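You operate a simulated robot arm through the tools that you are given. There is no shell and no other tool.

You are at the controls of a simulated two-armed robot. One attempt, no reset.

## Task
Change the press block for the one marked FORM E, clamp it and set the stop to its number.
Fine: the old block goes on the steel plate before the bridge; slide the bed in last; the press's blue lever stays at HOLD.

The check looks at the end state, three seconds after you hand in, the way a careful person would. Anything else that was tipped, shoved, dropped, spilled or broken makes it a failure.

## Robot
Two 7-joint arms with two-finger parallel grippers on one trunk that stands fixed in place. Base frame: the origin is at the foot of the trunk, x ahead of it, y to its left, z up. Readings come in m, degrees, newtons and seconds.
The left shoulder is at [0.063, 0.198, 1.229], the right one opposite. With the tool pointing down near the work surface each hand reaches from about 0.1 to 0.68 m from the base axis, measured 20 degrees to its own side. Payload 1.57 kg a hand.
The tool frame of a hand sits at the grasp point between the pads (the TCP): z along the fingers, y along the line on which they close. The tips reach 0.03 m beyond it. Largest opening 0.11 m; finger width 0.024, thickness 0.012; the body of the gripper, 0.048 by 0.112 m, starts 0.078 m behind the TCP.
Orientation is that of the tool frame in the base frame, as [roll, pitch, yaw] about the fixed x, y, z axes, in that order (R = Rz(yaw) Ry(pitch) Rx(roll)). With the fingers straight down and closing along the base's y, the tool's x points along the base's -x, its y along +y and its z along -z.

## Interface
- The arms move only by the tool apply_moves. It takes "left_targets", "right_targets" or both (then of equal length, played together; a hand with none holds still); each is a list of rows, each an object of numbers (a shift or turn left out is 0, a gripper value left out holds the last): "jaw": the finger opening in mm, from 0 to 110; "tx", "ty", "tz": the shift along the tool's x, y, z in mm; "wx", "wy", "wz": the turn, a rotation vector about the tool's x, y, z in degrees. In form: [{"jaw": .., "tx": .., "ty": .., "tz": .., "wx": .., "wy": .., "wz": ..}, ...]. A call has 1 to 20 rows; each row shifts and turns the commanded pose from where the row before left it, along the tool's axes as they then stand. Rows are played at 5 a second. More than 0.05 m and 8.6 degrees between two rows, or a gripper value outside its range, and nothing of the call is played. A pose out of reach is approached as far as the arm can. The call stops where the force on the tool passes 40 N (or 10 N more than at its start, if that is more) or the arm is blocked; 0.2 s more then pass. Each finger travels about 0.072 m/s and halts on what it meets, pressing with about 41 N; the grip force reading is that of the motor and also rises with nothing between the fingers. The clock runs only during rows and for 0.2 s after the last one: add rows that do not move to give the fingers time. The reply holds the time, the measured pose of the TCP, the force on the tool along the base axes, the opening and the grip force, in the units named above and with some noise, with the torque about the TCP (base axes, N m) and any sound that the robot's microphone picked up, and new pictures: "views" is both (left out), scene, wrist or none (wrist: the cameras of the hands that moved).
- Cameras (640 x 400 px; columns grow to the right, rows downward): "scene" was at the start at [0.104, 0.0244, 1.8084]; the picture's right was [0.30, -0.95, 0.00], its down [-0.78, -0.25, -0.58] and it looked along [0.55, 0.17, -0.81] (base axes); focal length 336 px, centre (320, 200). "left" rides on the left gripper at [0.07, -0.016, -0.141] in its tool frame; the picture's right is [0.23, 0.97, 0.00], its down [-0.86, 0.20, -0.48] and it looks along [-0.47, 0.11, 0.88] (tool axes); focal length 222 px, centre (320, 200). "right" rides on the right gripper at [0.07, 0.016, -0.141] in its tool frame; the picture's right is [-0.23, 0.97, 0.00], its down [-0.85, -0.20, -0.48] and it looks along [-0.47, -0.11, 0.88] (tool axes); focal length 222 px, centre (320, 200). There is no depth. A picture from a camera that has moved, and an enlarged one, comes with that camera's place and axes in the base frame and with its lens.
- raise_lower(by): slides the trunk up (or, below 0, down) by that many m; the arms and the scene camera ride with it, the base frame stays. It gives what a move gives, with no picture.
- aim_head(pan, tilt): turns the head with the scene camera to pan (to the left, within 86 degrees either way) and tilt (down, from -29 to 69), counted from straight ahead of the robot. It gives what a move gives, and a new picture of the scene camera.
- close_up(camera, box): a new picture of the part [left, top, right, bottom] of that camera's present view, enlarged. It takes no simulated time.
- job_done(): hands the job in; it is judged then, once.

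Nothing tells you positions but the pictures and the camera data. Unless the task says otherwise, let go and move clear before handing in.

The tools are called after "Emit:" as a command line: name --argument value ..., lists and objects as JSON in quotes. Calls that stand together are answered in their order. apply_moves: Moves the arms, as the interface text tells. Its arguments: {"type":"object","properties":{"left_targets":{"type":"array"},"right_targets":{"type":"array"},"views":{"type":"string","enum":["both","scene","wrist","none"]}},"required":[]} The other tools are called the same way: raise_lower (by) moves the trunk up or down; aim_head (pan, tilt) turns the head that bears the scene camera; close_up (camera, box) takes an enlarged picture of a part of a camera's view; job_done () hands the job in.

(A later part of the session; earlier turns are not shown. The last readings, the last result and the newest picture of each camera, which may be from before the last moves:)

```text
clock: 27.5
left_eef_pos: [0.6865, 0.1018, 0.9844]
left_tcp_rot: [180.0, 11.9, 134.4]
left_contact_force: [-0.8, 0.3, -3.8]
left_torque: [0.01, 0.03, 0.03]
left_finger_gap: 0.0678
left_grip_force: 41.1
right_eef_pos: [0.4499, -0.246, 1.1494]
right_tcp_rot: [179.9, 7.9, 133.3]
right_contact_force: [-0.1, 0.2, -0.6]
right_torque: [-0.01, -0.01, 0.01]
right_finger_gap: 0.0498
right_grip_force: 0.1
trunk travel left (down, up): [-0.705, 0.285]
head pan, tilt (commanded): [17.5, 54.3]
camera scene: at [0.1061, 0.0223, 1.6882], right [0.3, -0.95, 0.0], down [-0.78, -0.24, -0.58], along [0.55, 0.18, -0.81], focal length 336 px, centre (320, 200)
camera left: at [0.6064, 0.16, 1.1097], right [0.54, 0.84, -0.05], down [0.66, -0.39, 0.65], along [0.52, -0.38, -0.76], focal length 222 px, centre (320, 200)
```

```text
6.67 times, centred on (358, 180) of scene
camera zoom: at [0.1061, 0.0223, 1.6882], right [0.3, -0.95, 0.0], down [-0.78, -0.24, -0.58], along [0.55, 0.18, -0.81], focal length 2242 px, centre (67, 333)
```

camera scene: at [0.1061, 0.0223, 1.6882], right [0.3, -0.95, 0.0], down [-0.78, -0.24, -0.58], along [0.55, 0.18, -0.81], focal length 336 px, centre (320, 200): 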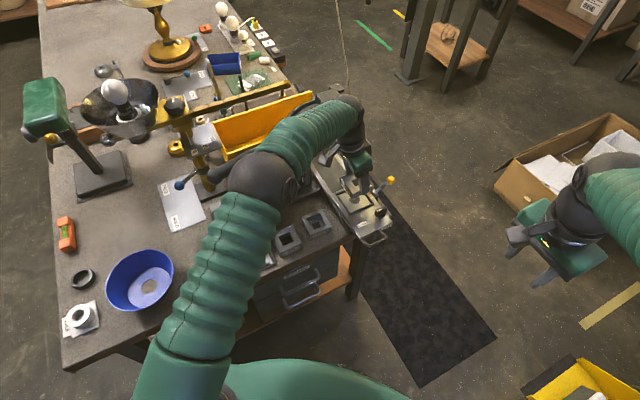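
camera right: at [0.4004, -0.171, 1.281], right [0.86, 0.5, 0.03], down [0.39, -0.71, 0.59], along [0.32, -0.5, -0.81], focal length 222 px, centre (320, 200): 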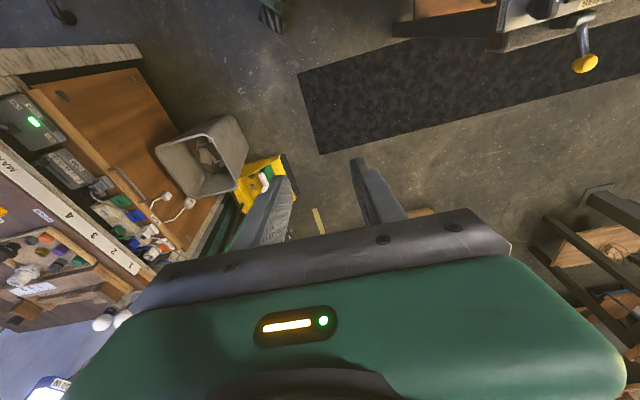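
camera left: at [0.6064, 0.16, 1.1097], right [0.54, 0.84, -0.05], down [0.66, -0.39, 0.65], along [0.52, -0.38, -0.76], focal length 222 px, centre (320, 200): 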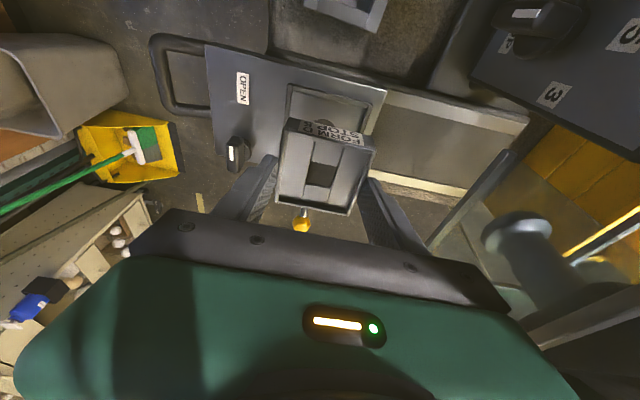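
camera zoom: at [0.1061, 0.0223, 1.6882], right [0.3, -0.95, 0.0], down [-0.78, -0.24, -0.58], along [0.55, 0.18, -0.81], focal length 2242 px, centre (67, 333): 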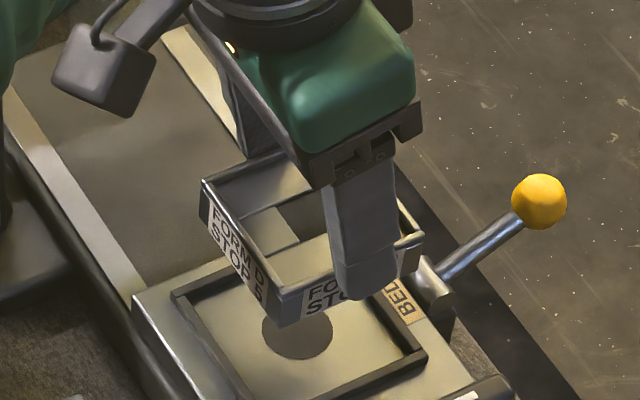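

The block is free and level in the jaws. I carry it low toward the front-left first (to stay clear of the guard's ball), then rise and travel along the bench to above the steel plate, staying in front of the panel.

Emit:
apply_moves --left_targets '[{"ty": -22}, {"ty": -23}, {"tx": 22, "tz": -4.7}, {"tx": 22, "tz": -4.7}, {"tx": 16.2, "tz": -44.3}, {"tx": 17, "tz": -40.4}, {"tx": 39.1, "tz": -8.3}, {"tx": 39.1, "tz": -8.3}, {"tx": 39.1, "tz": -8.3}, {}]' --views "both"

```text
clock: 29.7
left_eef_pos: [0.5032, 0.2248, 1.0609]
left_tcp_rot: [180.0, 12.0, 134.5]
left_contact_force: [-0.9, -0.1, -4.5]
left_torque: [-0.02, 0.0, -0.01]
left_finger_gap: 0.0676
left_grip_force: 40.5
right_eef_pos: [0.4489, -0.2444, 1.151]
right_tcp_rot: [180.0, 7.9, 133.5]
right_contact_force: [0.0, 0.8, 0.6]
right_torque: [0.01, 0.02, 0.01]
right_finger_gap: 0.0498
right_grip_force: 0.1
trunk travel left (down, up): [-0.705, 0.285]
head pan, tilt (commanded): [17.5, 54.3]
camera scene: at [0.1054, 0.0234, 1.6882], right [0.3, -0.95, 0.0], down [-0.78, -0.24, -0.58], along [0.55, 0.18, -0.81], focal length 336 px, centre (320, 200)
camera left: at [0.423, 0.2834, 1.1854], right [0.54, 0.84, -0.05], down [0.66, -0.39, 0.65], along [0.52, -0.38, -0.76], focal length 222 px, centre (320, 200)
```

scene: 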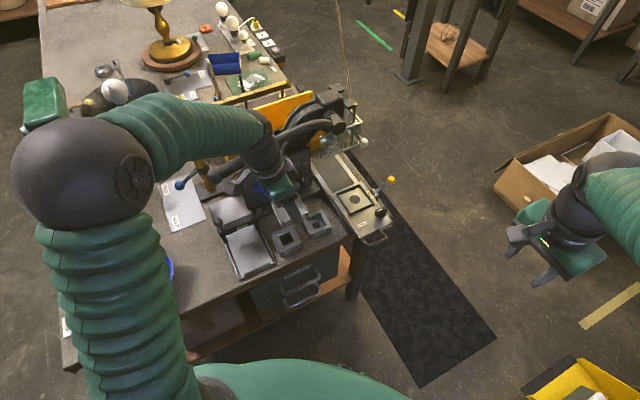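
left: 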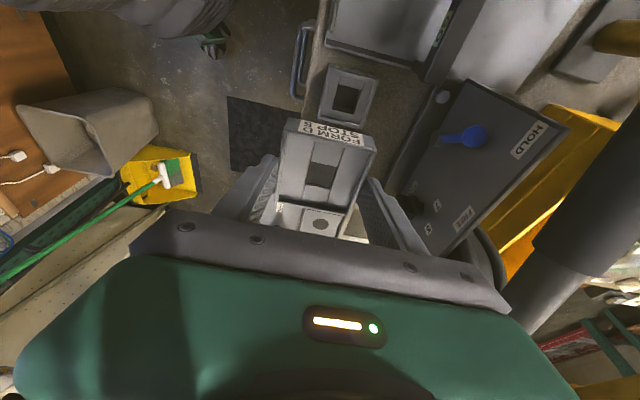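

The block travels well. With the view open I'll enlarge the empty pocket and the steel plate.

Emit:
close_up --camera "scene" --box '[322, 175, 402, 225]'

Emit:
close_up --camera "scene" --box '[200, 185, 296, 245]'

Emit:
close_up --camera "scene" --box '[205, 215, 301, 275]'

Emit:
close_up --camera "left" --box '[300, 0, 500, 125]'

```text
8.00 times, centred on (362, 200) of scene
camera zoom: at [0.1054, 0.0234, 1.6882], right [0.3, -0.95, 0.0], down [-0.78, -0.24, -0.58], along [0.55, 0.18, -0.81], focal length 2690 px, centre (-16, 200)
```

zoom: 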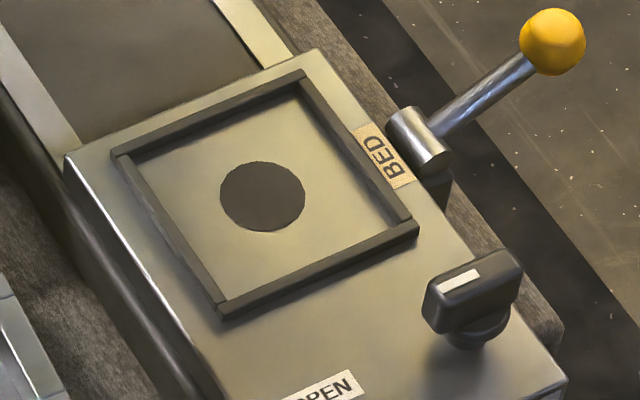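

```text
6.67 times, centred on (248, 215) of scene
camera zoom: at [0.1054, 0.0234, 1.6882], right [0.3, -0.95, 0.0], down [-0.78, -0.24, -0.58], along [0.55, 0.18, -0.81], focal length 2242 px, centre (800, 100)
```

zoom: 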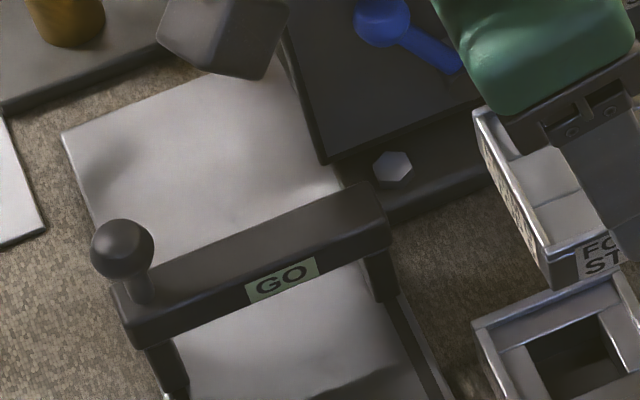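

```text
6.67 times, centred on (253, 245) of scene
camera zoom: at [0.1054, 0.0234, 1.6882], right [0.3, -0.95, 0.0], down [-0.78, -0.24, -0.58], along [0.55, 0.18, -0.81], focal length 2242 px, centre (767, -100)
```

zoom: 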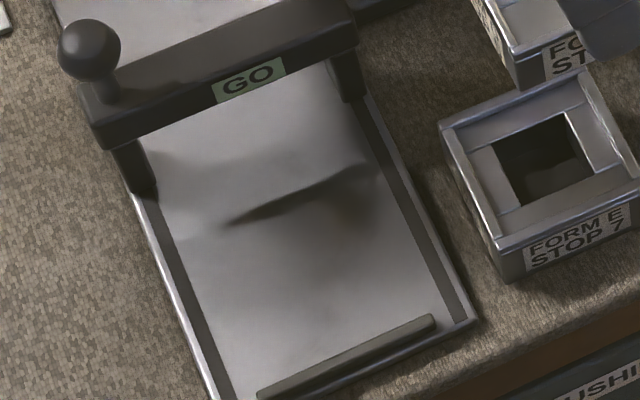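

```text
3.20 times, centred on (400, 62) of left
camera zoom: at [0.423, 0.2834, 1.1854], right [0.54, 0.84, -0.05], down [0.66, -0.39, 0.65], along [0.52, -0.38, -0.76], focal length 711 px, centre (64, 640)
```

zoom: 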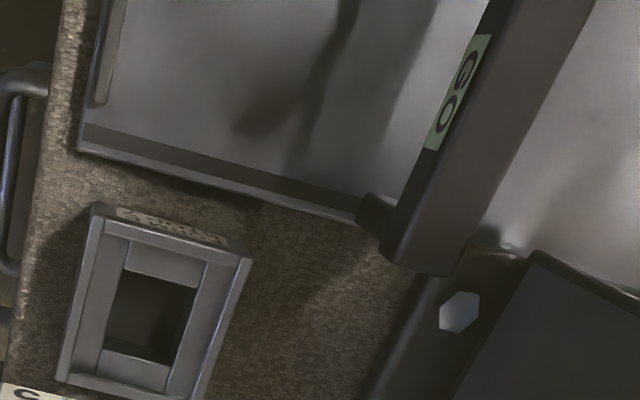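

The pocket is a raised square rim with about 74 mm inside, centred near (0.690, 0.100). For the plate I'll turn the block a quarter turn about the vertical so the fingers end up at the sides, away from the GO bridge.

Emit:
apply_moves --left_targets '[{"wx": -1.559, "wz": -7.336}, {"wx": -1.559, "wz": -7.336}, {"wx": -1.559, "wz": -7.336}, {"wx": -1.559, "wz": -7.336}, {"wx": -1.559, "wz": -7.336}, {"wx": -1.559, "wz": -7.336}, {"wx": -1.559, "wz": -7.336}, {"wx": -1.559, "wz": -7.336}, {"wx": -1.559, "wz": -7.336}, {"wx": -1.559, "wz": -7.336}, {"wx": -1.559, "wz": -7.336}, {"wx": -1.559, "wz": -7.336}, {}]' --views "both"

```text
clock: 32.5
left_eef_pos: [0.503, 0.2248, 1.0617]
left_tcp_rot: [180.0, 11.9, -135.3]
left_contact_force: [0.0, 0.5, -4.3]
left_torque: [-0.01, 0.02, 0.02]
left_finger_gap: 0.0675
left_grip_force: 40.4
right_eef_pos: [0.4489, -0.2455, 1.151]
right_tcp_rot: [-180.0, 7.8, 133.3]
right_contact_force: [-0.2, -0.2, 0.4]
right_torque: [-0.04, -0.01, -0.01]
right_finger_gap: 0.0501
right_grip_force: 0.1
trunk travel left (down, up): [-0.705, 0.285]
head pan, tilt (commanded): [17.5, 54.3]
camera scene: at [0.1045, 0.0227, 1.6883], right [0.3, -0.95, 0.0], down [-0.78, -0.24, -0.58], along [0.55, 0.18, -0.81], focal length 336 px, centre (320, 200)
camera left: at [0.4447, 0.1434, 1.1862], right [-0.84, 0.54, -0.05], down [0.38, 0.66, 0.65], along [0.38, 0.53, -0.76], focal length 222 px, centre (320, 200)
```

scene: 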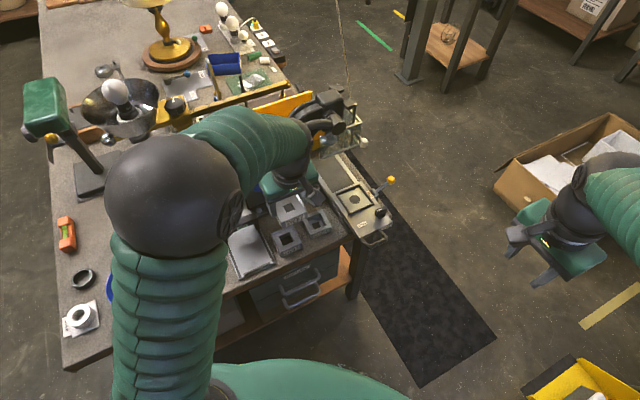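
left: 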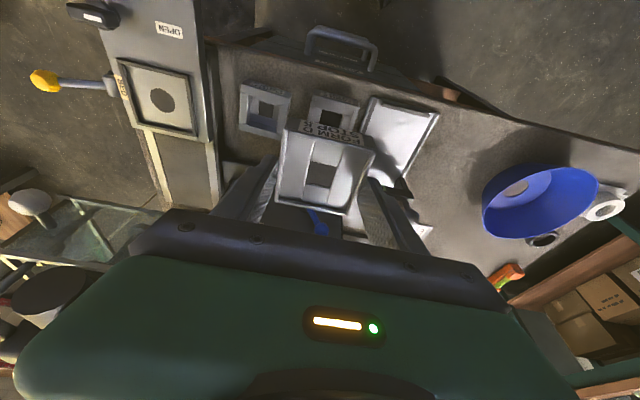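

Rotated fine. Now I move sideways over the steel plate and check the alignment from above before lowering.

Emit:
apply_moves --left_targets '[{"ty": 38.3}, {"ty": 38.3}, {"ty": 38.2}, {"tx": -19.8, "tz": 4.2}, {"tx": -19.7, "tz": 4.2}, {"tx": 8.3, "tz": 39.1}, {}]' --views "both"

Emit:
close_up --camera "left" --box '[200, 60, 456, 220]'

Emit:
close_up --camera "scene" --box '[190, 180, 318, 260]'

```text
clock: 34.1
left_eef_pos: [0.4521, 0.3348, 1.0209]
left_tcp_rot: [-179.9, 12.0, -135.5]
left_contact_force: [0.5, 0.1, -4.1]
left_torque: [-0.02, 0.04, 0.02]
left_finger_gap: 0.0679
left_grip_force: 40.4
right_eef_pos: [0.4492, -0.245, 1.1503]
right_tcp_rot: [179.9, 8.0, 133.4]
right_contact_force: [0.3, 0.1, -0.2]
right_torque: [-0.03, -0.01, -0.01]
right_finger_gap: 0.05
right_grip_force: 0.0
trunk travel left (down, up): [-0.705, 0.285]
head pan, tilt (commanded): [17.5, 54.3]
camera scene: at [0.1044, 0.024, 1.6883], right [0.3, -0.95, 0.0], down [-0.78, -0.25, -0.58], along [0.55, 0.17, -0.81], focal length 336 px, centre (320, 200)
camera left: at [0.3926, 0.2547, 1.1458], right [-0.84, 0.54, -0.05], down [0.39, 0.66, 0.65], along [0.38, 0.52, -0.76], focal length 222 px, centre (320, 200)
```

scene: 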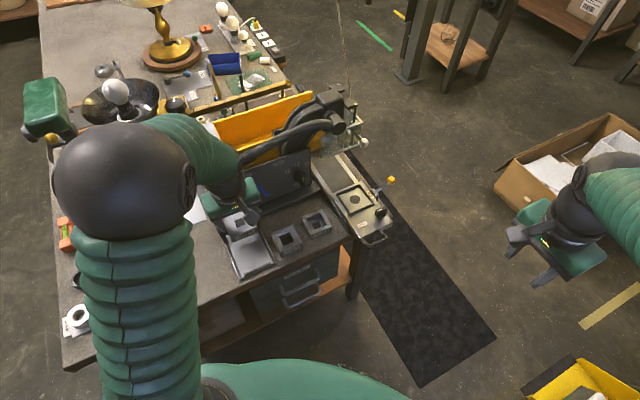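
left: 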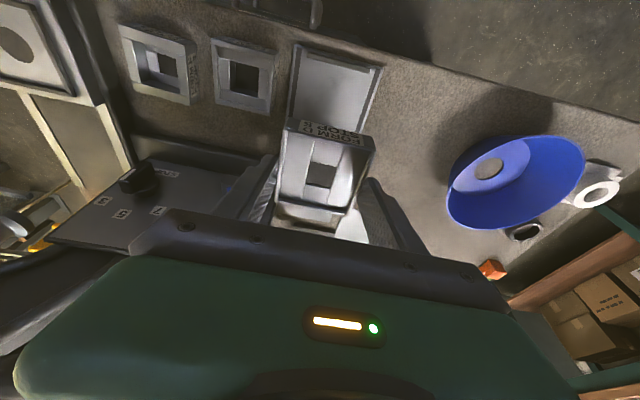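

```text
2.50 times, centred on (328, 140) of left
camera zoom: at [0.3926, 0.2547, 1.1458], right [-0.84, 0.54, -0.05], down [0.39, 0.66, 0.65], along [0.38, 0.52, -0.76], focal length 555 px, centre (300, 350)
```

zoom: 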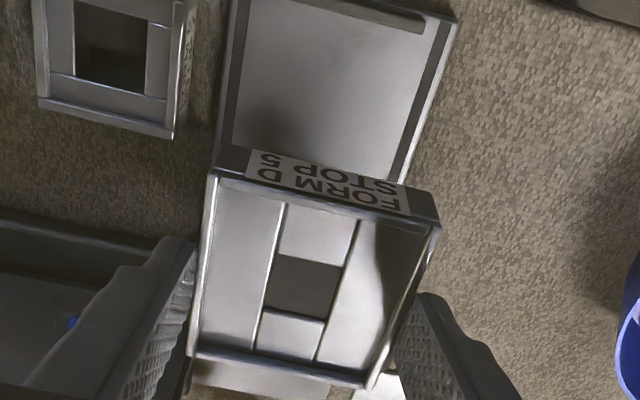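

```text
5.00 times, centred on (254, 220) of scene
camera zoom: at [0.1044, 0.024, 1.6883], right [0.3, -0.95, 0.0], down [-0.78, -0.25, -0.58], along [0.55, 0.17, -0.81], focal length 1681 px, centre (650, 100)
```

zoom: 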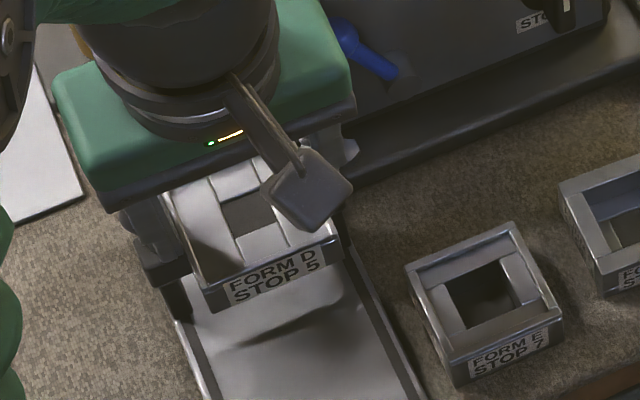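

The block hangs centred over the plate's front area (side rails and front bar clear, bridge about 30 mm behind). I lower it 115 mm to just above the plate and look.

Emit:
apply_moves --left_targets '[{"tx": 8.3, "tz": 39.1}, {"tx": 8.3, "tz": 39.1}, {"tx": 4.2, "tz": 19.6}, {"tx": 3.1, "tz": 14.7}, {}]' --views "both"

Emit:
close_up --camera "left" --box '[200, 60, 456, 220]'

Emit:
close_up --camera "scene" --box '[190, 190, 318, 270]'

```text
clock: 35.3
left_eef_pos: [0.4512, 0.3352, 0.9075]
left_tcp_rot: [-180.0, 11.9, -135.5]
left_contact_force: [0.7, 0.0, -5.2]
left_torque: [0.0, 0.04, -0.02]
left_finger_gap: 0.068
left_grip_force: 40.6
right_eef_pos: [0.4494, -0.2453, 1.1496]
right_tcp_rot: [180.0, 8.0, 133.4]
right_contact_force: [0.2, -0.4, -0.4]
right_torque: [-0.01, -0.01, -0.04]
right_finger_gap: 0.0501
right_grip_force: 0.0
trunk travel left (down, up): [-0.705, 0.285]
head pan, tilt (commanded): [17.5, 54.3]
camera scene: at [0.1051, 0.0237, 1.6883], right [0.3, -0.95, 0.0], down [-0.78, -0.24, -0.58], along [0.55, 0.18, -0.81], focal length 336 px, centre (320, 200)
camera left: at [0.3935, 0.2544, 1.0309], right [-0.84, 0.54, -0.05], down [0.39, 0.66, 0.65], along [0.38, 0.52, -0.76], focal length 222 px, centre (320, 200)
```

scene: 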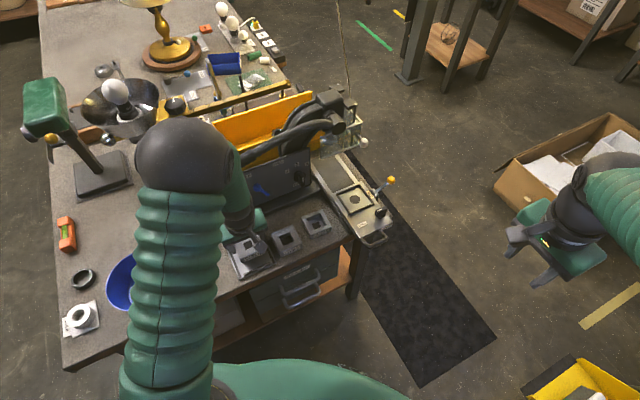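
left: 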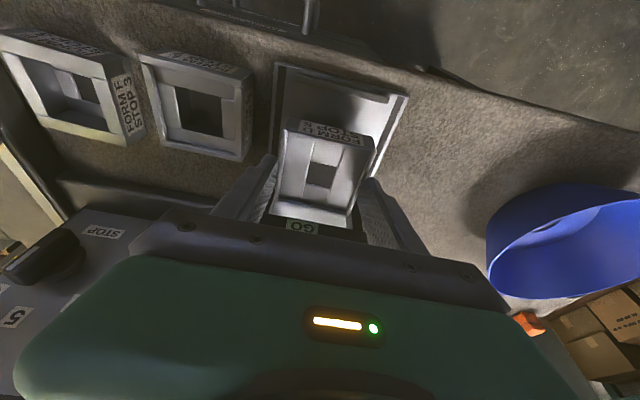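

```text
2.50 times, centred on (328, 140) of left
camera zoom: at [0.3935, 0.2544, 1.0309], right [-0.84, 0.54, -0.05], down [0.39, 0.66, 0.65], along [0.38, 0.52, -0.76], focal length 555 px, centre (300, 350)
```

zoom: 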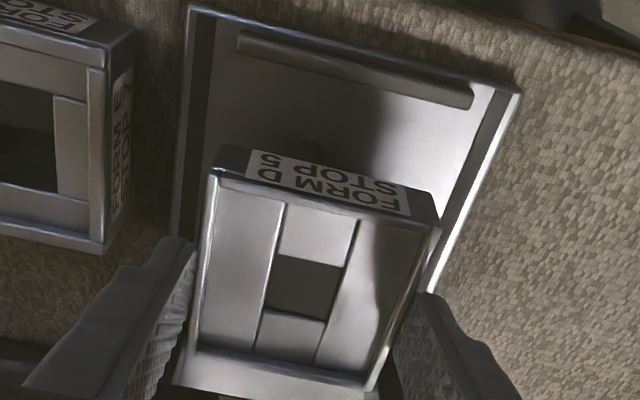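

```text
5.00 times, centred on (254, 230) of scene
camera zoom: at [0.1051, 0.0237, 1.6883], right [0.3, -0.95, 0.0], down [-0.78, -0.24, -0.58], along [0.55, 0.18, -0.81], focal length 1681 px, centre (650, 50)
```

zoom: 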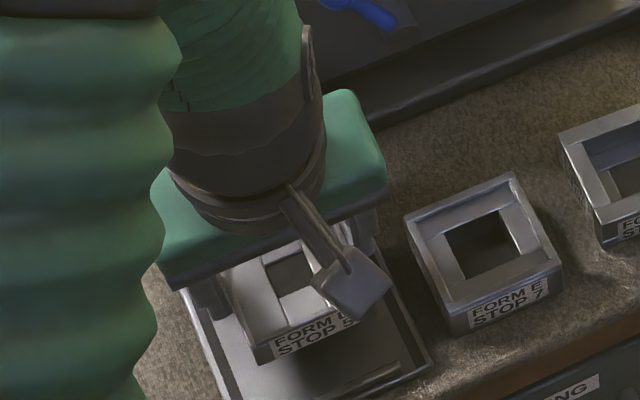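

The block is about 20 mm above the plate. I lower in small steps, watching the vertical force for touch-down.

Emit:
apply_moves --left_targets '[{"tx": 0.83, "tz": 3.91}, {"tx": 0.83, "tz": 3.91}, {"tx": 0.83, "tz": 3.91}, {}]' --views "none"

Emit:
close_up --camera "left" --box '[200, 60, 456, 220]'

```text
clock: 36.3
left_eef_pos: [0.4517, 0.3346, 0.8941]
left_tcp_rot: [-179.9, 12.0, -135.6]
left_contact_force: [-0.2, 0.4, -4.5]
left_torque: [0.01, 0.03, -0.01]
left_finger_gap: 0.0676
left_grip_force: 41.3
right_eef_pos: [0.4497, -0.2448, 1.1506]
right_tcp_rot: [-180.0, 8.0, 133.3]
right_contact_force: [0.4, 0.0, -0.3]
right_torque: [-0.03, -0.01, 0.01]
right_finger_gap: 0.0503
right_grip_force: 0.1
trunk travel left (down, up): [-0.705, 0.285]
head pan, tilt (commanded): [17.5, 54.3]
```

```text
2.50 times, centred on (328, 140) of left
camera zoom: at [0.3931, 0.2543, 1.0187], right [-0.84, 0.54, -0.05], down [0.39, 0.66, 0.65], along [0.38, 0.52, -0.76], focal length 555 px, centre (300, 350)
```

zoom: 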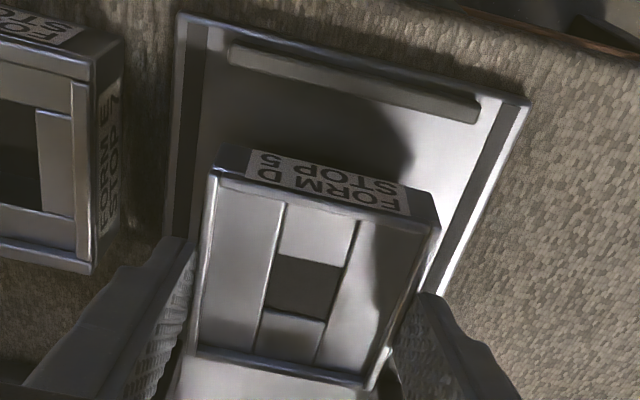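

No contact yet (weight still on the hand). I continue in 2–3 mm steps.

Emit:
apply_moves --left_targets '[{"tx": 0.62, "tz": 2.93}, {"tx": 0.62, "tz": 2.93}, {"tx": 0.42, "tz": 1.96}, {}]' --views "none"

Emit:
apply_moves --left_targets '[{"tx": 0.42, "tz": 1.96}, {"tx": 0.42, "tz": 1.96}, {}]' --views "none"

Emit:
close_up --camera "left" --box '[200, 60, 456, 220]'

```text
clock: 37.3
left_eef_pos: [0.4521, 0.3358, 0.8869]
left_tcp_rot: [-179.9, 12.0, -135.5]
left_contact_force: [-0.3, 0.4, -4.5]
left_torque: [-0.02, -0.01, -0.02]
left_finger_gap: 0.0678
left_grip_force: 41.2
right_eef_pos: [0.4498, -0.2453, 1.1512]
right_tcp_rot: [-180.0, 8.0, 133.3]
right_contact_force: [-0.1, 0.4, -0.2]
right_torque: [-0.02, 0.02, -0.03]
right_finger_gap: 0.05
right_grip_force: 0.0
trunk travel left (down, up): [-0.705, 0.285]
head pan, tilt (commanded): [17.5, 54.3]
```

```text
clock: 38.1
left_eef_pos: [0.4503, 0.335, 0.8821]
left_tcp_rot: [-180.0, 12.1, -135.4]
left_contact_force: [-0.4, 1.2, 3.2]
left_torque: [0.08, 0.3, -0.02]
left_finger_gap: 0.068
left_grip_force: 41.3
right_eef_pos: [0.4492, -0.2454, 1.1509]
right_tcp_rot: [180.0, 8.0, 133.2]
right_contact_force: [0.0, 0.0, -0.7]
right_torque: [0.02, 0.0, 0.03]
right_finger_gap: 0.0502
right_grip_force: 0.0
trunk travel left (down, up): [-0.705, 0.285]
head pan, tilt (commanded): [17.5, 54.3]
```

```text
2.50 times, centred on (328, 140) of left
camera zoom: at [0.3928, 0.2542, 1.0074], right [-0.84, 0.54, -0.05], down [0.38, 0.66, 0.65], along [0.38, 0.53, -0.76], focal length 555 px, centre (300, 350)
```

zoom: 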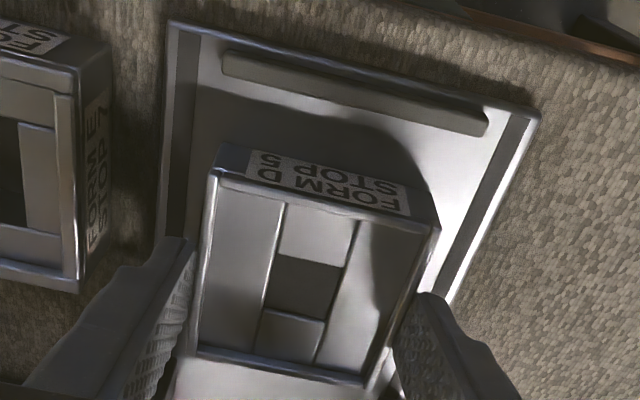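

The block has touched down (force +3 N, TCP z 0.882). I open the jaws to 84 mm and lift straight off.

Emit:
apply_moves --left_targets '[{"jaw": 84}, {}, {}, {"tx": -4.2, "tz": -19.6}, {"tx": -8.3, "tz": -39.1}, {"tx": -8.3, "tz": -39.1}, {"tx": -8.3, "tz": -39.1}, {}]' --views "both"

Emit:
close_up --camera "left" --box '[200, 60, 456, 220]'

Emit:
close_up --camera "scene" --box '[190, 190, 318, 270]'

```text
clock: 39.9
left_eef_pos: [0.4517, 0.3352, 1.0225]
left_tcp_rot: [179.9, 11.9, -135.5]
left_contact_force: [0.5, 0.2, 0.1]
left_torque: [0.0, 0.05, -0.01]
left_finger_gap: 0.0841
left_grip_force: 0.0
right_eef_pos: [0.4479, -0.2453, 1.1504]
right_tcp_rot: [180.0, 8.0, 133.3]
right_contact_force: [0.3, -0.2, -0.4]
right_torque: [0.0, -0.01, 0.01]
right_finger_gap: 0.05
right_grip_force: 0.0
trunk travel left (down, up): [-0.705, 0.285]
head pan, tilt (commanded): [17.5, 54.3]
camera scene: at [0.1038, 0.023, 1.6884], right [0.3, -0.95, 0.0], down [-0.78, -0.24, -0.58], along [0.55, 0.18, -0.81], focal length 336 px, centre (320, 200)
camera left: at [0.394, 0.2556, 1.1477], right [-0.84, 0.54, -0.05], down [0.39, 0.66, 0.65], along [0.38, 0.53, -0.76], focal length 222 px, centre (320, 200)
```

scene: 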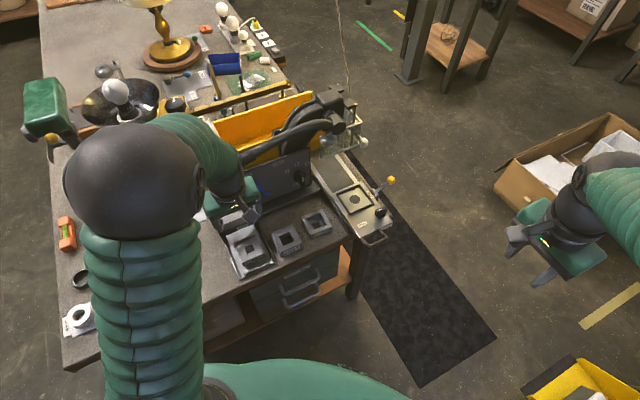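
left: 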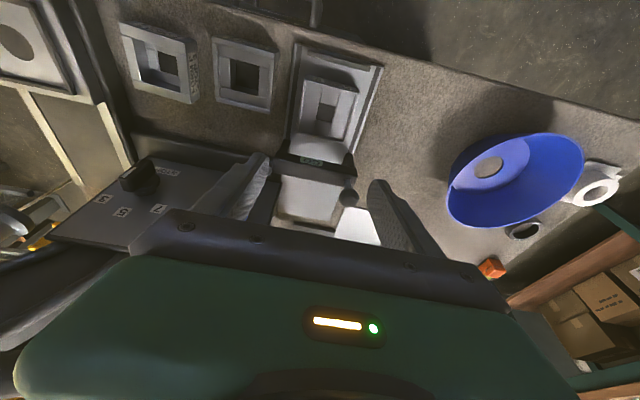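

```text
2.50 times, centred on (328, 140) of left
camera zoom: at [0.394, 0.2556, 1.1477], right [-0.84, 0.54, -0.05], down [0.39, 0.66, 0.65], along [0.38, 0.53, -0.76], focal length 555 px, centre (300, 350)
```

zoom: 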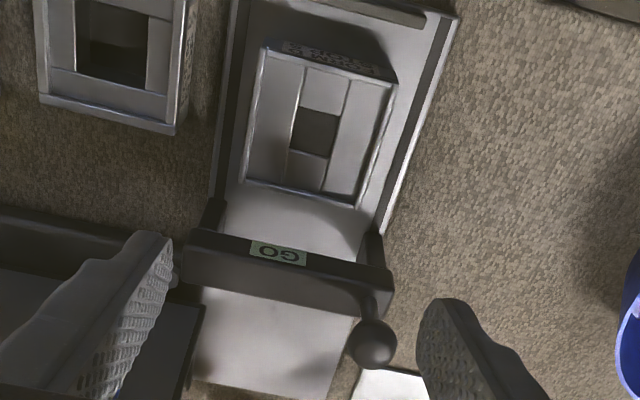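

```text
5.00 times, centred on (254, 230) of scene
camera zoom: at [0.1038, 0.023, 1.6884], right [0.3, -0.95, 0.0], down [-0.78, -0.24, -0.58], along [0.55, 0.18, -0.81], focal length 1681 px, centre (650, 50)
```

zoom: 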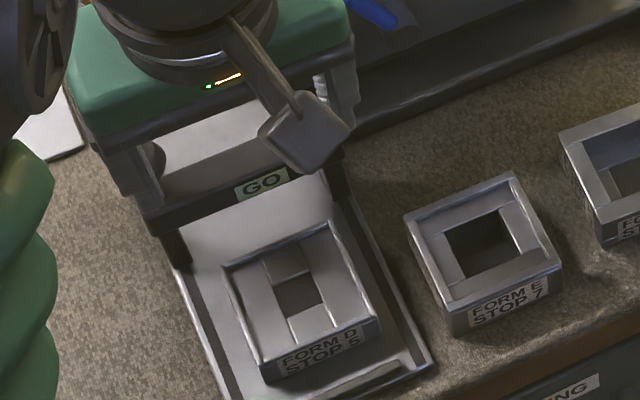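

FORM D is standing level on the plate in front of the bridge. Next I go over FORM E (about (0.517, 0.252), top z 0.86) and turn the hand back so the jaws close on its front and rear faces.

Emit:
apply_moves --left_targets '[{"tx": -5.2, "tz": -24.5}, {"ty": -35}, {"ty": -35}, {"ty": -34.6}, {"tx": 11.7, "tz": -2.5}, {"wx": 1.559, "wz": 7.336}, {"wx": 1.559, "wz": 7.336}, {"wx": 1.559, "wz": 7.336}, {"wx": 1.559, "wz": 7.336}, {"wx": 1.559, "wz": 7.336}, {"wx": 1.559, "wz": 7.336}, {"wx": 1.559, "wz": 7.336}, {"wx": 1.559, "wz": 7.336}, {"wx": 1.559, "wz": 7.336}, {"wx": 1.559, "wz": 7.336}, {"wx": 1.559, "wz": 7.336}, {"wx": 1.559, "wz": 7.336}, {}]' --views "both"

Emit:
close_up --camera "left" --box '[220, 70, 476, 230]'

Emit:
close_up --camera "scene" --box '[222, 190, 350, 270]'

```text
clock: 43.7
left_eef_pos: [0.5156, 0.2523, 1.0478]
left_tcp_rot: [-180.0, 12.0, 134.4]
left_contact_force: [-0.1, -0.8, 0.2]
left_torque: [0.0, 0.05, -0.01]
left_finger_gap: 0.0839
left_grip_force: 0.1
right_eef_pos: [0.4486, -0.246, 1.1501]
right_tcp_rot: [-180.0, 8.1, 133.4]
right_contact_force: [0.3, 0.0, 0.3]
right_torque: [0.0, 0.01, 0.02]
right_finger_gap: 0.0501
right_grip_force: 0.0
trunk travel left (down, up): [-0.705, 0.285]
head pan, tilt (commanded): [17.5, 54.3]
camera scene: at [0.1037, 0.0231, 1.6884], right [0.3, -0.95, 0.0], down [-0.78, -0.24, -0.58], along [0.55, 0.18, -0.81], focal length 336 px, centre (320, 200)
camera left: at [0.4361, 0.31, 1.1721], right [0.54, 0.84, -0.05], down [0.66, -0.39, 0.65], along [0.52, -0.38, -0.76], focal length 222 px, centre (320, 200)
```

scene: 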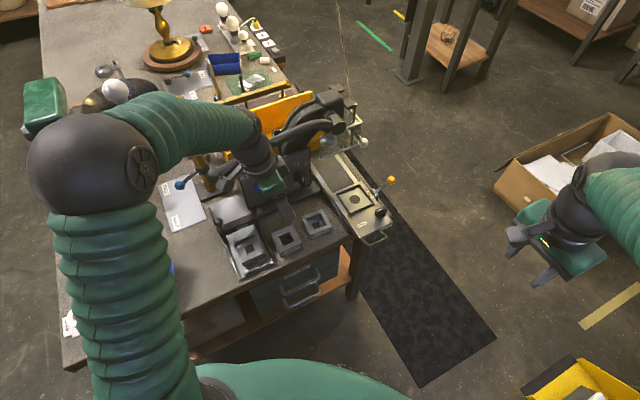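
left: 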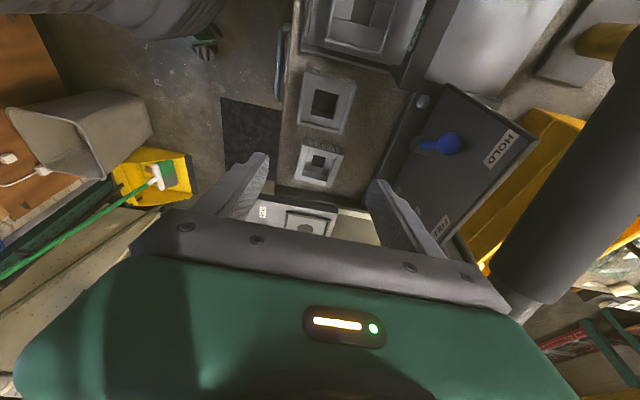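

```text
2.50 times, centred on (348, 150) of left
camera zoom: at [0.4361, 0.31, 1.1721], right [0.54, 0.84, -0.05], down [0.66, -0.39, 0.65], along [0.52, -0.38, -0.76], focal length 555 px, centre (250, 325)
```

zoom: 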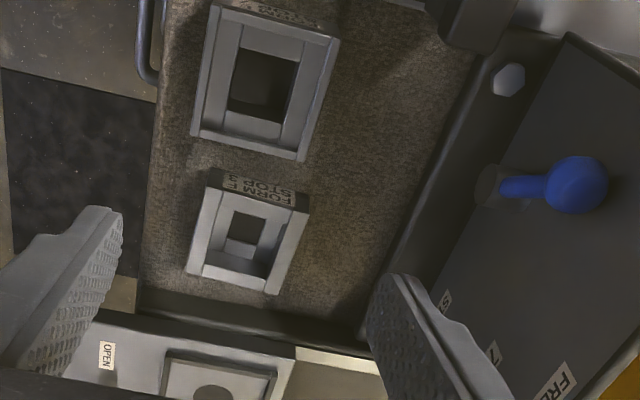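

```text
5.00 times, centred on (286, 230) of scene
camera zoom: at [0.1037, 0.0231, 1.6884], right [0.3, -0.95, 0.0], down [-0.78, -0.24, -0.58], along [0.55, 0.18, -0.81], focal length 1681 px, centre (490, 50)
```

zoom: 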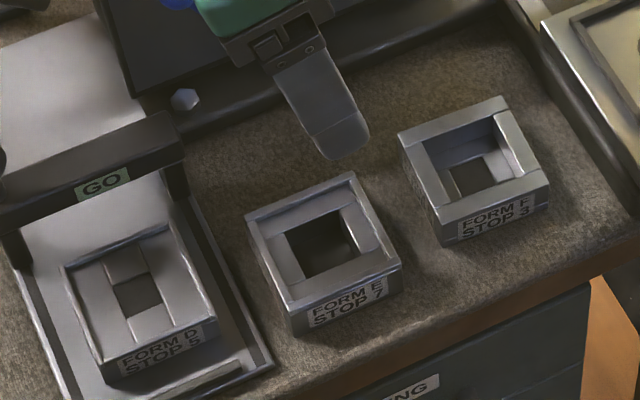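

The hand is centred over FORM E. I lower to about 30 mm above it and check the finger clearance.

Emit:
apply_moves --left_targets '[{"tx": 8.3, "tz": 39.1}, {"tx": 8.3, "tz": 39.1}, {"tx": 8.3, "tz": 39.1}, {}]' --views "both"

Emit:
close_up --camera "left" --box '[220, 90, 476, 250]'

Emit:
close_up --camera "scene" --box '[232, 190, 360, 270]'

```text
clock: 44.7
left_eef_pos: [0.5158, 0.2526, 0.93]
left_tcp_rot: [180.0, 12.0, 134.5]
left_contact_force: [-0.7, 0.3, 0.5]
left_torque: [0.0, -0.04, 0.0]
left_finger_gap: 0.084
left_grip_force: 0.0
right_eef_pos: [0.4489, -0.245, 1.1502]
right_tcp_rot: [179.9, 8.0, 133.4]
right_contact_force: [-0.5, -0.9, 0.6]
right_torque: [0.02, -0.01, -0.01]
right_finger_gap: 0.0501
right_grip_force: 0.1
trunk travel left (down, up): [-0.705, 0.285]
head pan, tilt (commanded): [17.5, 54.3]
camera scene: at [0.1037, 0.0233, 1.6884], right [0.3, -0.95, 0.0], down [-0.78, -0.24, -0.58], along [0.55, 0.18, -0.81], focal length 336 px, centre (320, 200)
camera left: at [0.436, 0.3098, 1.0522], right [0.54, 0.84, -0.05], down [0.66, -0.39, 0.65], along [0.53, -0.38, -0.76], focal length 222 px, centre (320, 200)
```

scene: 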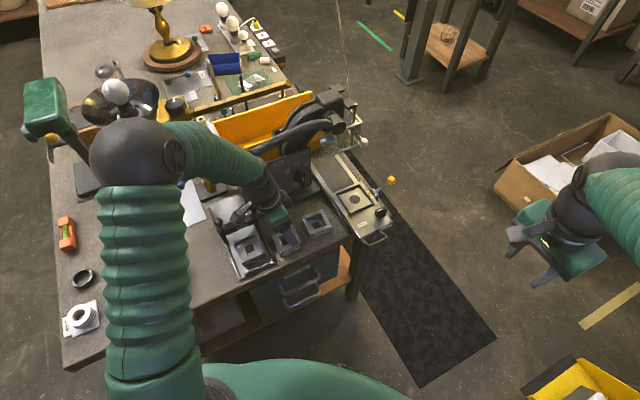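
left: 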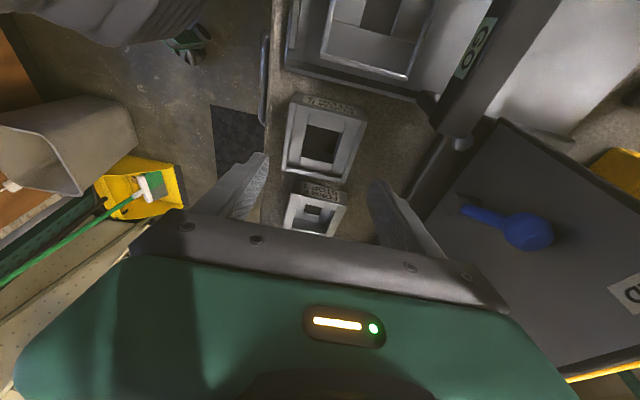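

```text
2.50 times, centred on (348, 170) of left
camera zoom: at [0.436, 0.3098, 1.0522], right [0.54, 0.84, -0.05], down [0.66, -0.39, 0.65], along [0.53, -0.38, -0.76], focal length 555 px, centre (250, 275)
```

zoom: 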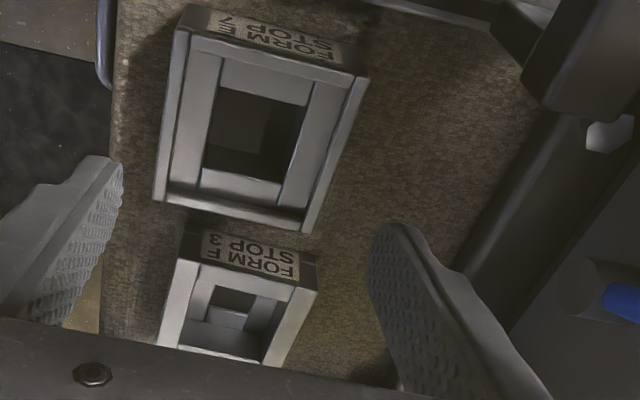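

```text
5.00 times, centred on (296, 230) of scene
camera zoom: at [0.1037, 0.0233, 1.6884], right [0.3, -0.95, 0.0], down [-0.78, -0.24, -0.58], along [0.55, 0.18, -0.81], focal length 1681 px, centre (440, 50)
```

zoom: 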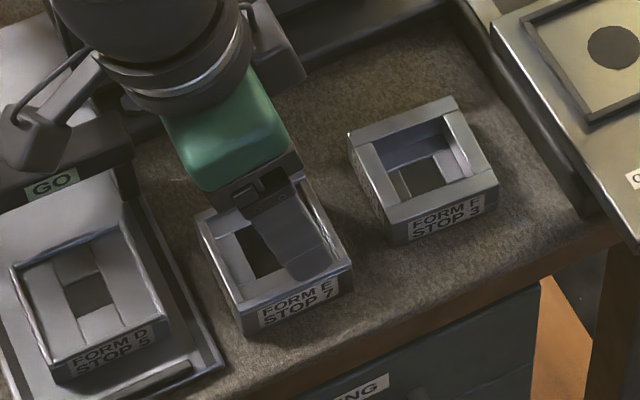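

FORM E sits about 3 mm nearer the front than the jaw centre; I correct for that, open slightly wider, go down to grip height and close.

Emit:
apply_moves --left_targets '[{"tx": 2, "ty": -3, "tz": -0.4, "jaw": 88}, {"tx": 5.5, "tz": 25.9}, {"tx": 5.4, "tz": 25.4}, {}, {"jaw": 56}, {}, {}]' --views "both"

Emit:
close_up --camera "left" --box '[220, 120, 420, 245]'

Emit:
close_up --camera "scene" --box '[232, 190, 360, 270]'

```text
clock: 46.3
left_eef_pos: [0.5138, 0.251, 0.8745]
left_tcp_rot: [180.0, 12.0, 134.5]
left_contact_force: [-0.4, 1.5, 0.8]
left_torque: [-0.1, -0.07, 0.01]
left_finger_gap: 0.0678
left_grip_force: 41.5
right_eef_pos: [0.4479, -0.2459, 1.1513]
right_tcp_rot: [-180.0, 8.0, 133.2]
right_contact_force: [-0.5, -0.3, 0.1]
right_torque: [0.0, -0.03, -0.02]
right_finger_gap: 0.0502
right_grip_force: 0.1
trunk travel left (down, up): [-0.705, 0.285]
head pan, tilt (commanded): [17.5, 54.3]
camera scene: at [0.1035, 0.0236, 1.6884], right [0.3, -0.95, 0.0], down [-0.78, -0.24, -0.58], along [0.55, 0.18, -0.81], focal length 336 px, centre (320, 200)
camera left: at [0.4327, 0.309, 0.9995], right [0.54, 0.84, -0.05], down [0.66, -0.39, 0.65], along [0.53, -0.38, -0.76], focal length 222 px, centre (320, 200)
```

scene: 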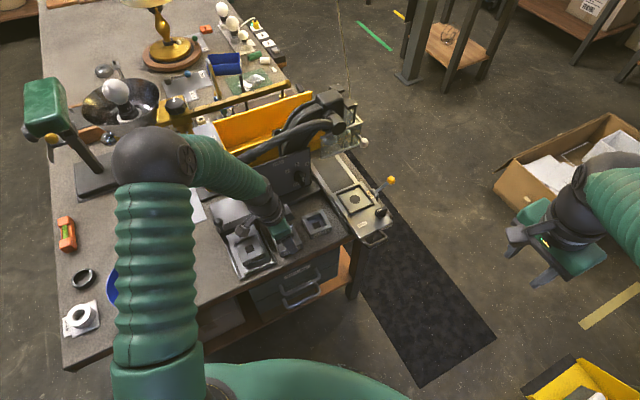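
left: 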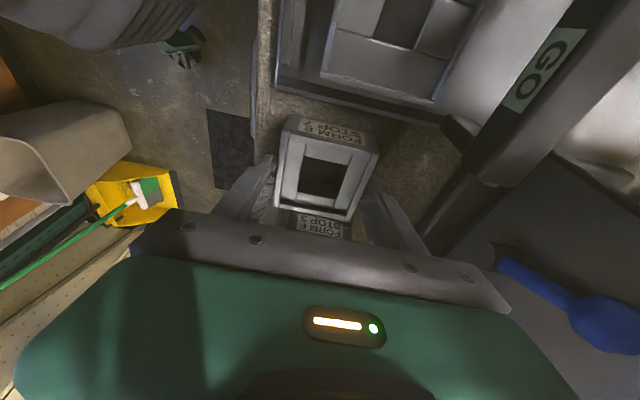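

```text
3.20 times, centred on (320, 182) of left
camera zoom: at [0.4327, 0.309, 0.9995], right [0.54, 0.84, -0.05], down [0.66, -0.39, 0.65], along [0.53, -0.38, -0.76], focal length 711 px, centre (320, 256)
```

zoom: 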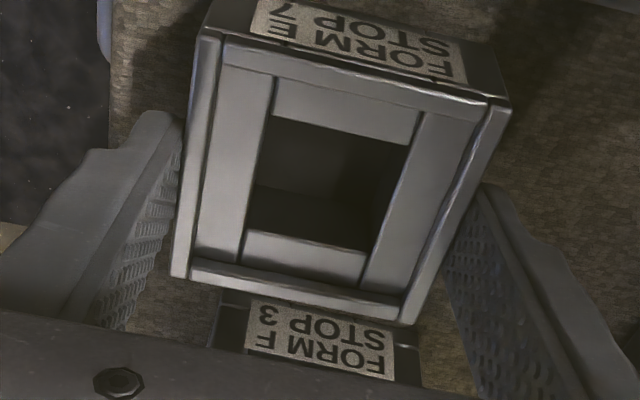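

```text
5.00 times, centred on (296, 230) of scene
camera zoom: at [0.1035, 0.0236, 1.6884], right [0.3, -0.95, 0.0], down [-0.78, -0.24, -0.58], along [0.55, 0.18, -0.81], focal length 1681 px, centre (440, 50)
```

zoom: 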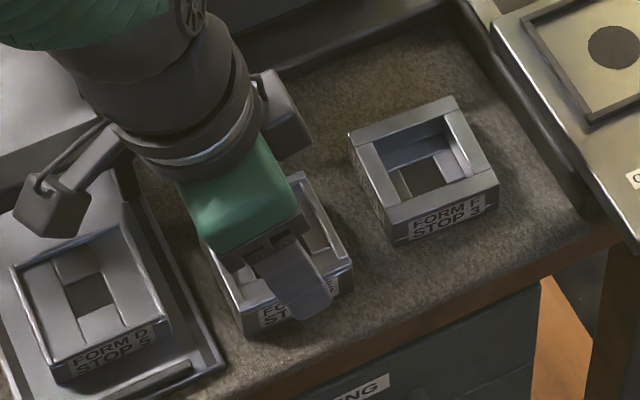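

FORM E is gripped (gap 67.8 mm) in nearly the same place in the jaws as FORM D was. I lift it straight up 100 mm and check.

Emit:
apply_moves --left_targets '[{"tx": -2.1, "tz": -9.8}, {"tx": -4.2, "tz": -19.6}, {"tx": -7.3, "tz": -34.2}, {"tx": -7.3, "tz": -34.2}, {}]' --views "both"

Emit:
close_up --camera "left" --box '[220, 120, 420, 245]'

Emit:
close_up --camera "scene" --box '[232, 170, 360, 250]'

```text
clock: 47.5
left_eef_pos: [0.5137, 0.2499, 0.9743]
left_tcp_rot: [-180.0, 12.0, 134.5]
left_contact_force: [-0.8, -0.8, -5.0]
left_torque: [0.0, -0.01, 0.03]
left_finger_gap: 0.0679
left_grip_force: 41.4
right_eef_pos: [0.4484, -0.2453, 1.1502]
right_tcp_rot: [180.0, 7.9, 133.2]
right_contact_force: [0.4, -0.5, 1.1]
right_torque: [-0.02, 0.0, 0.03]
right_finger_gap: 0.0503
right_grip_force: 0.1
trunk travel left (down, up): [-0.705, 0.285]
head pan, tilt (commanded): [17.5, 54.3]
camera scene: at [0.1052, 0.0237, 1.6882], right [0.3, -0.95, 0.0], down [-0.78, -0.24, -0.58], along [0.55, 0.18, -0.81], focal length 336 px, centre (320, 200)
camera left: at [0.4328, 0.3091, 1.0995], right [0.54, 0.84, -0.05], down [0.66, -0.39, 0.65], along [0.52, -0.38, -0.76], focal length 222 px, centre (320, 200)
```

scene: 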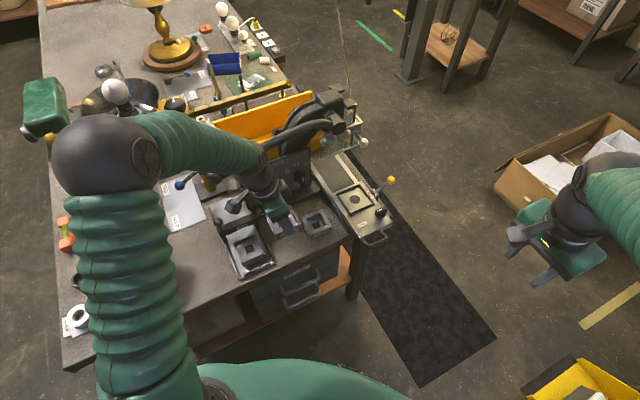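
left: 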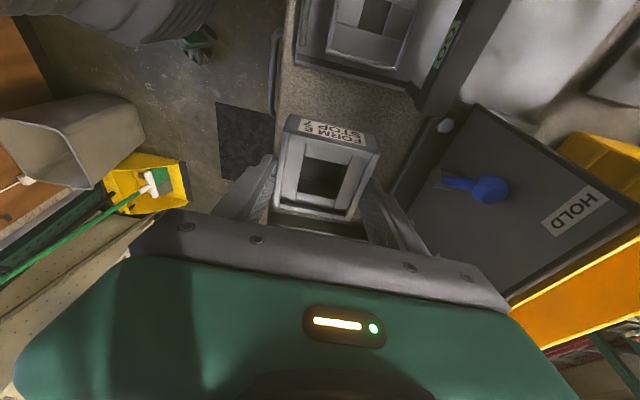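

```text
3.20 times, centred on (320, 182) of left
camera zoom: at [0.4328, 0.3091, 1.0995], right [0.54, 0.84, -0.05], down [0.66, -0.39, 0.65], along [0.52, -0.38, -0.76], focal length 711 px, centre (320, 256)
```

zoom: 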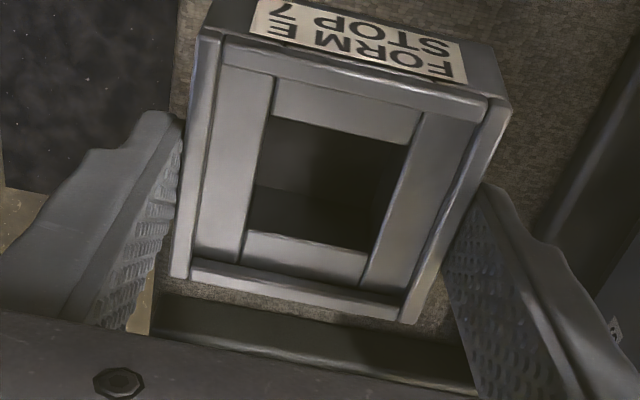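

```text
5.00 times, centred on (296, 210) of scene
camera zoom: at [0.1052, 0.0237, 1.6882], right [0.3, -0.95, 0.0], down [-0.78, -0.24, -0.58], along [0.55, 0.18, -0.81], focal length 1681 px, centre (440, 150)
```

zoom: 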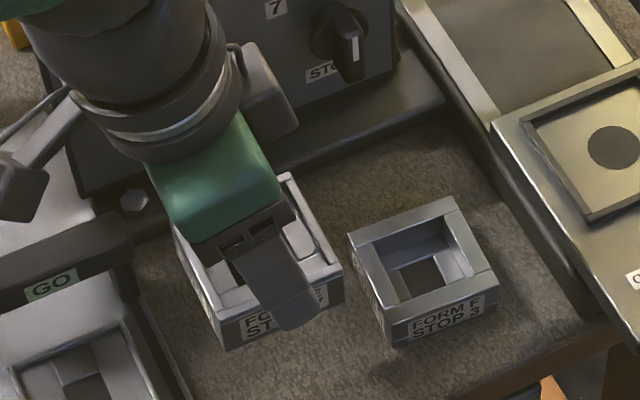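

FORM E is held level and clear. I carry it along the bench at this height to above the pocket.

Emit:
apply_moves --left_targets '[{"tx": -39.1, "tz": 8.3}, {"tx": -39.1, "tz": 8.3}, {"tx": -39.1, "tz": 8.3}, {"tx": -39.1, "tz": 8.3}, {"tx": -29.3, "tz": 6.2}, {"tx": -18.6, "tz": 4.0, "ty": 9.6}, {"tx": -18.6, "tz": 4.0, "ty": 10}, {}]' --views "both"

Emit:
close_up --camera "left" --box '[220, 90, 420, 215]'

Emit:
close_up --camera "scene" --box '[310, 160, 406, 220]'

```text
clock: 49.3
left_eef_pos: [0.6868, 0.1019, 0.9756]
left_tcp_rot: [180.0, 12.0, 134.5]
left_contact_force: [-0.5, 1.1, -4.7]
left_torque: [0.0, -0.01, 0.01]
left_finger_gap: 0.0679
left_grip_force: 40.9
right_eef_pos: [0.4488, -0.2461, 1.1496]
right_tcp_rot: [179.9, 7.9, 133.3]
right_contact_force: [0.6, 0.0, 0.2]
right_torque: [-0.01, 0.0, 0.0]
right_finger_gap: 0.0501
right_grip_force: 0.2
trunk travel left (down, up): [-0.705, 0.285]
head pan, tilt (commanded): [17.5, 54.3]
camera scene: at [0.1059, 0.0224, 1.6882], right [0.3, -0.95, 0.0], down [-0.78, -0.24, -0.58], along [0.55, 0.18, -0.81], focal length 336 px, centre (320, 200)
camera left: at [0.6071, 0.1599, 1.0997], right [0.54, 0.84, -0.05], down [0.66, -0.39, 0.65], along [0.52, -0.38, -0.76], focal length 222 px, centre (320, 200)
```

scene: 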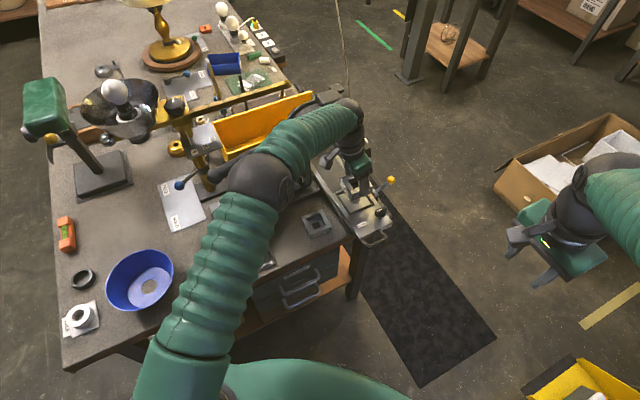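
left: 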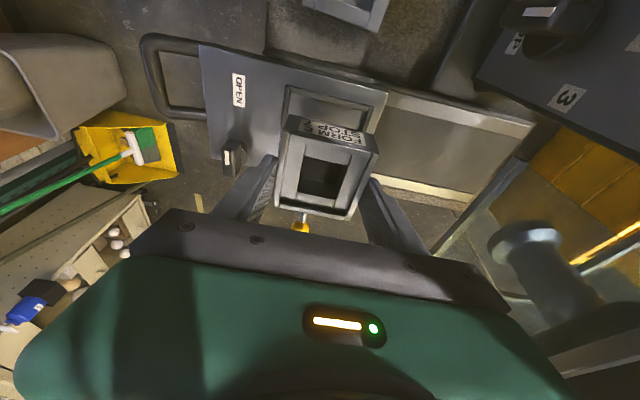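

```text
3.20 times, centred on (320, 152) of left
camera zoom: at [0.6071, 0.1599, 1.0997], right [0.54, 0.84, -0.05], down [0.66, -0.39, 0.65], along [0.52, -0.38, -0.76], focal length 711 px, centre (320, 352)
```

zoom: 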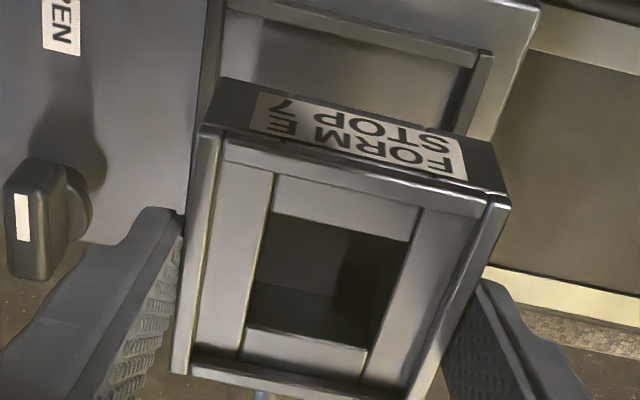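

```text
6.67 times, centred on (358, 190) of scene
camera zoom: at [0.1059, 0.0224, 1.6882], right [0.3, -0.95, 0.0], down [-0.78, -0.24, -0.58], along [0.55, 0.18, -0.81], focal length 2242 px, centre (67, 267)
```

zoom: 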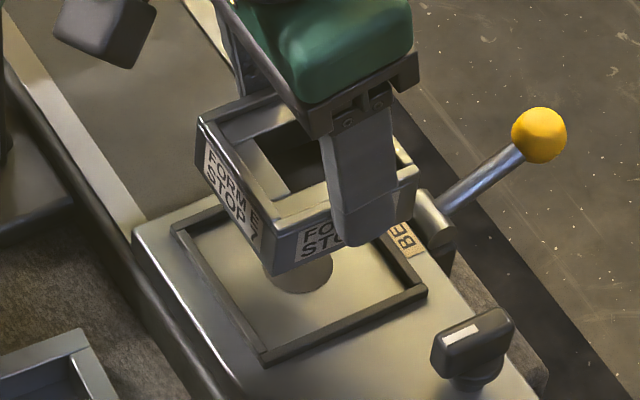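

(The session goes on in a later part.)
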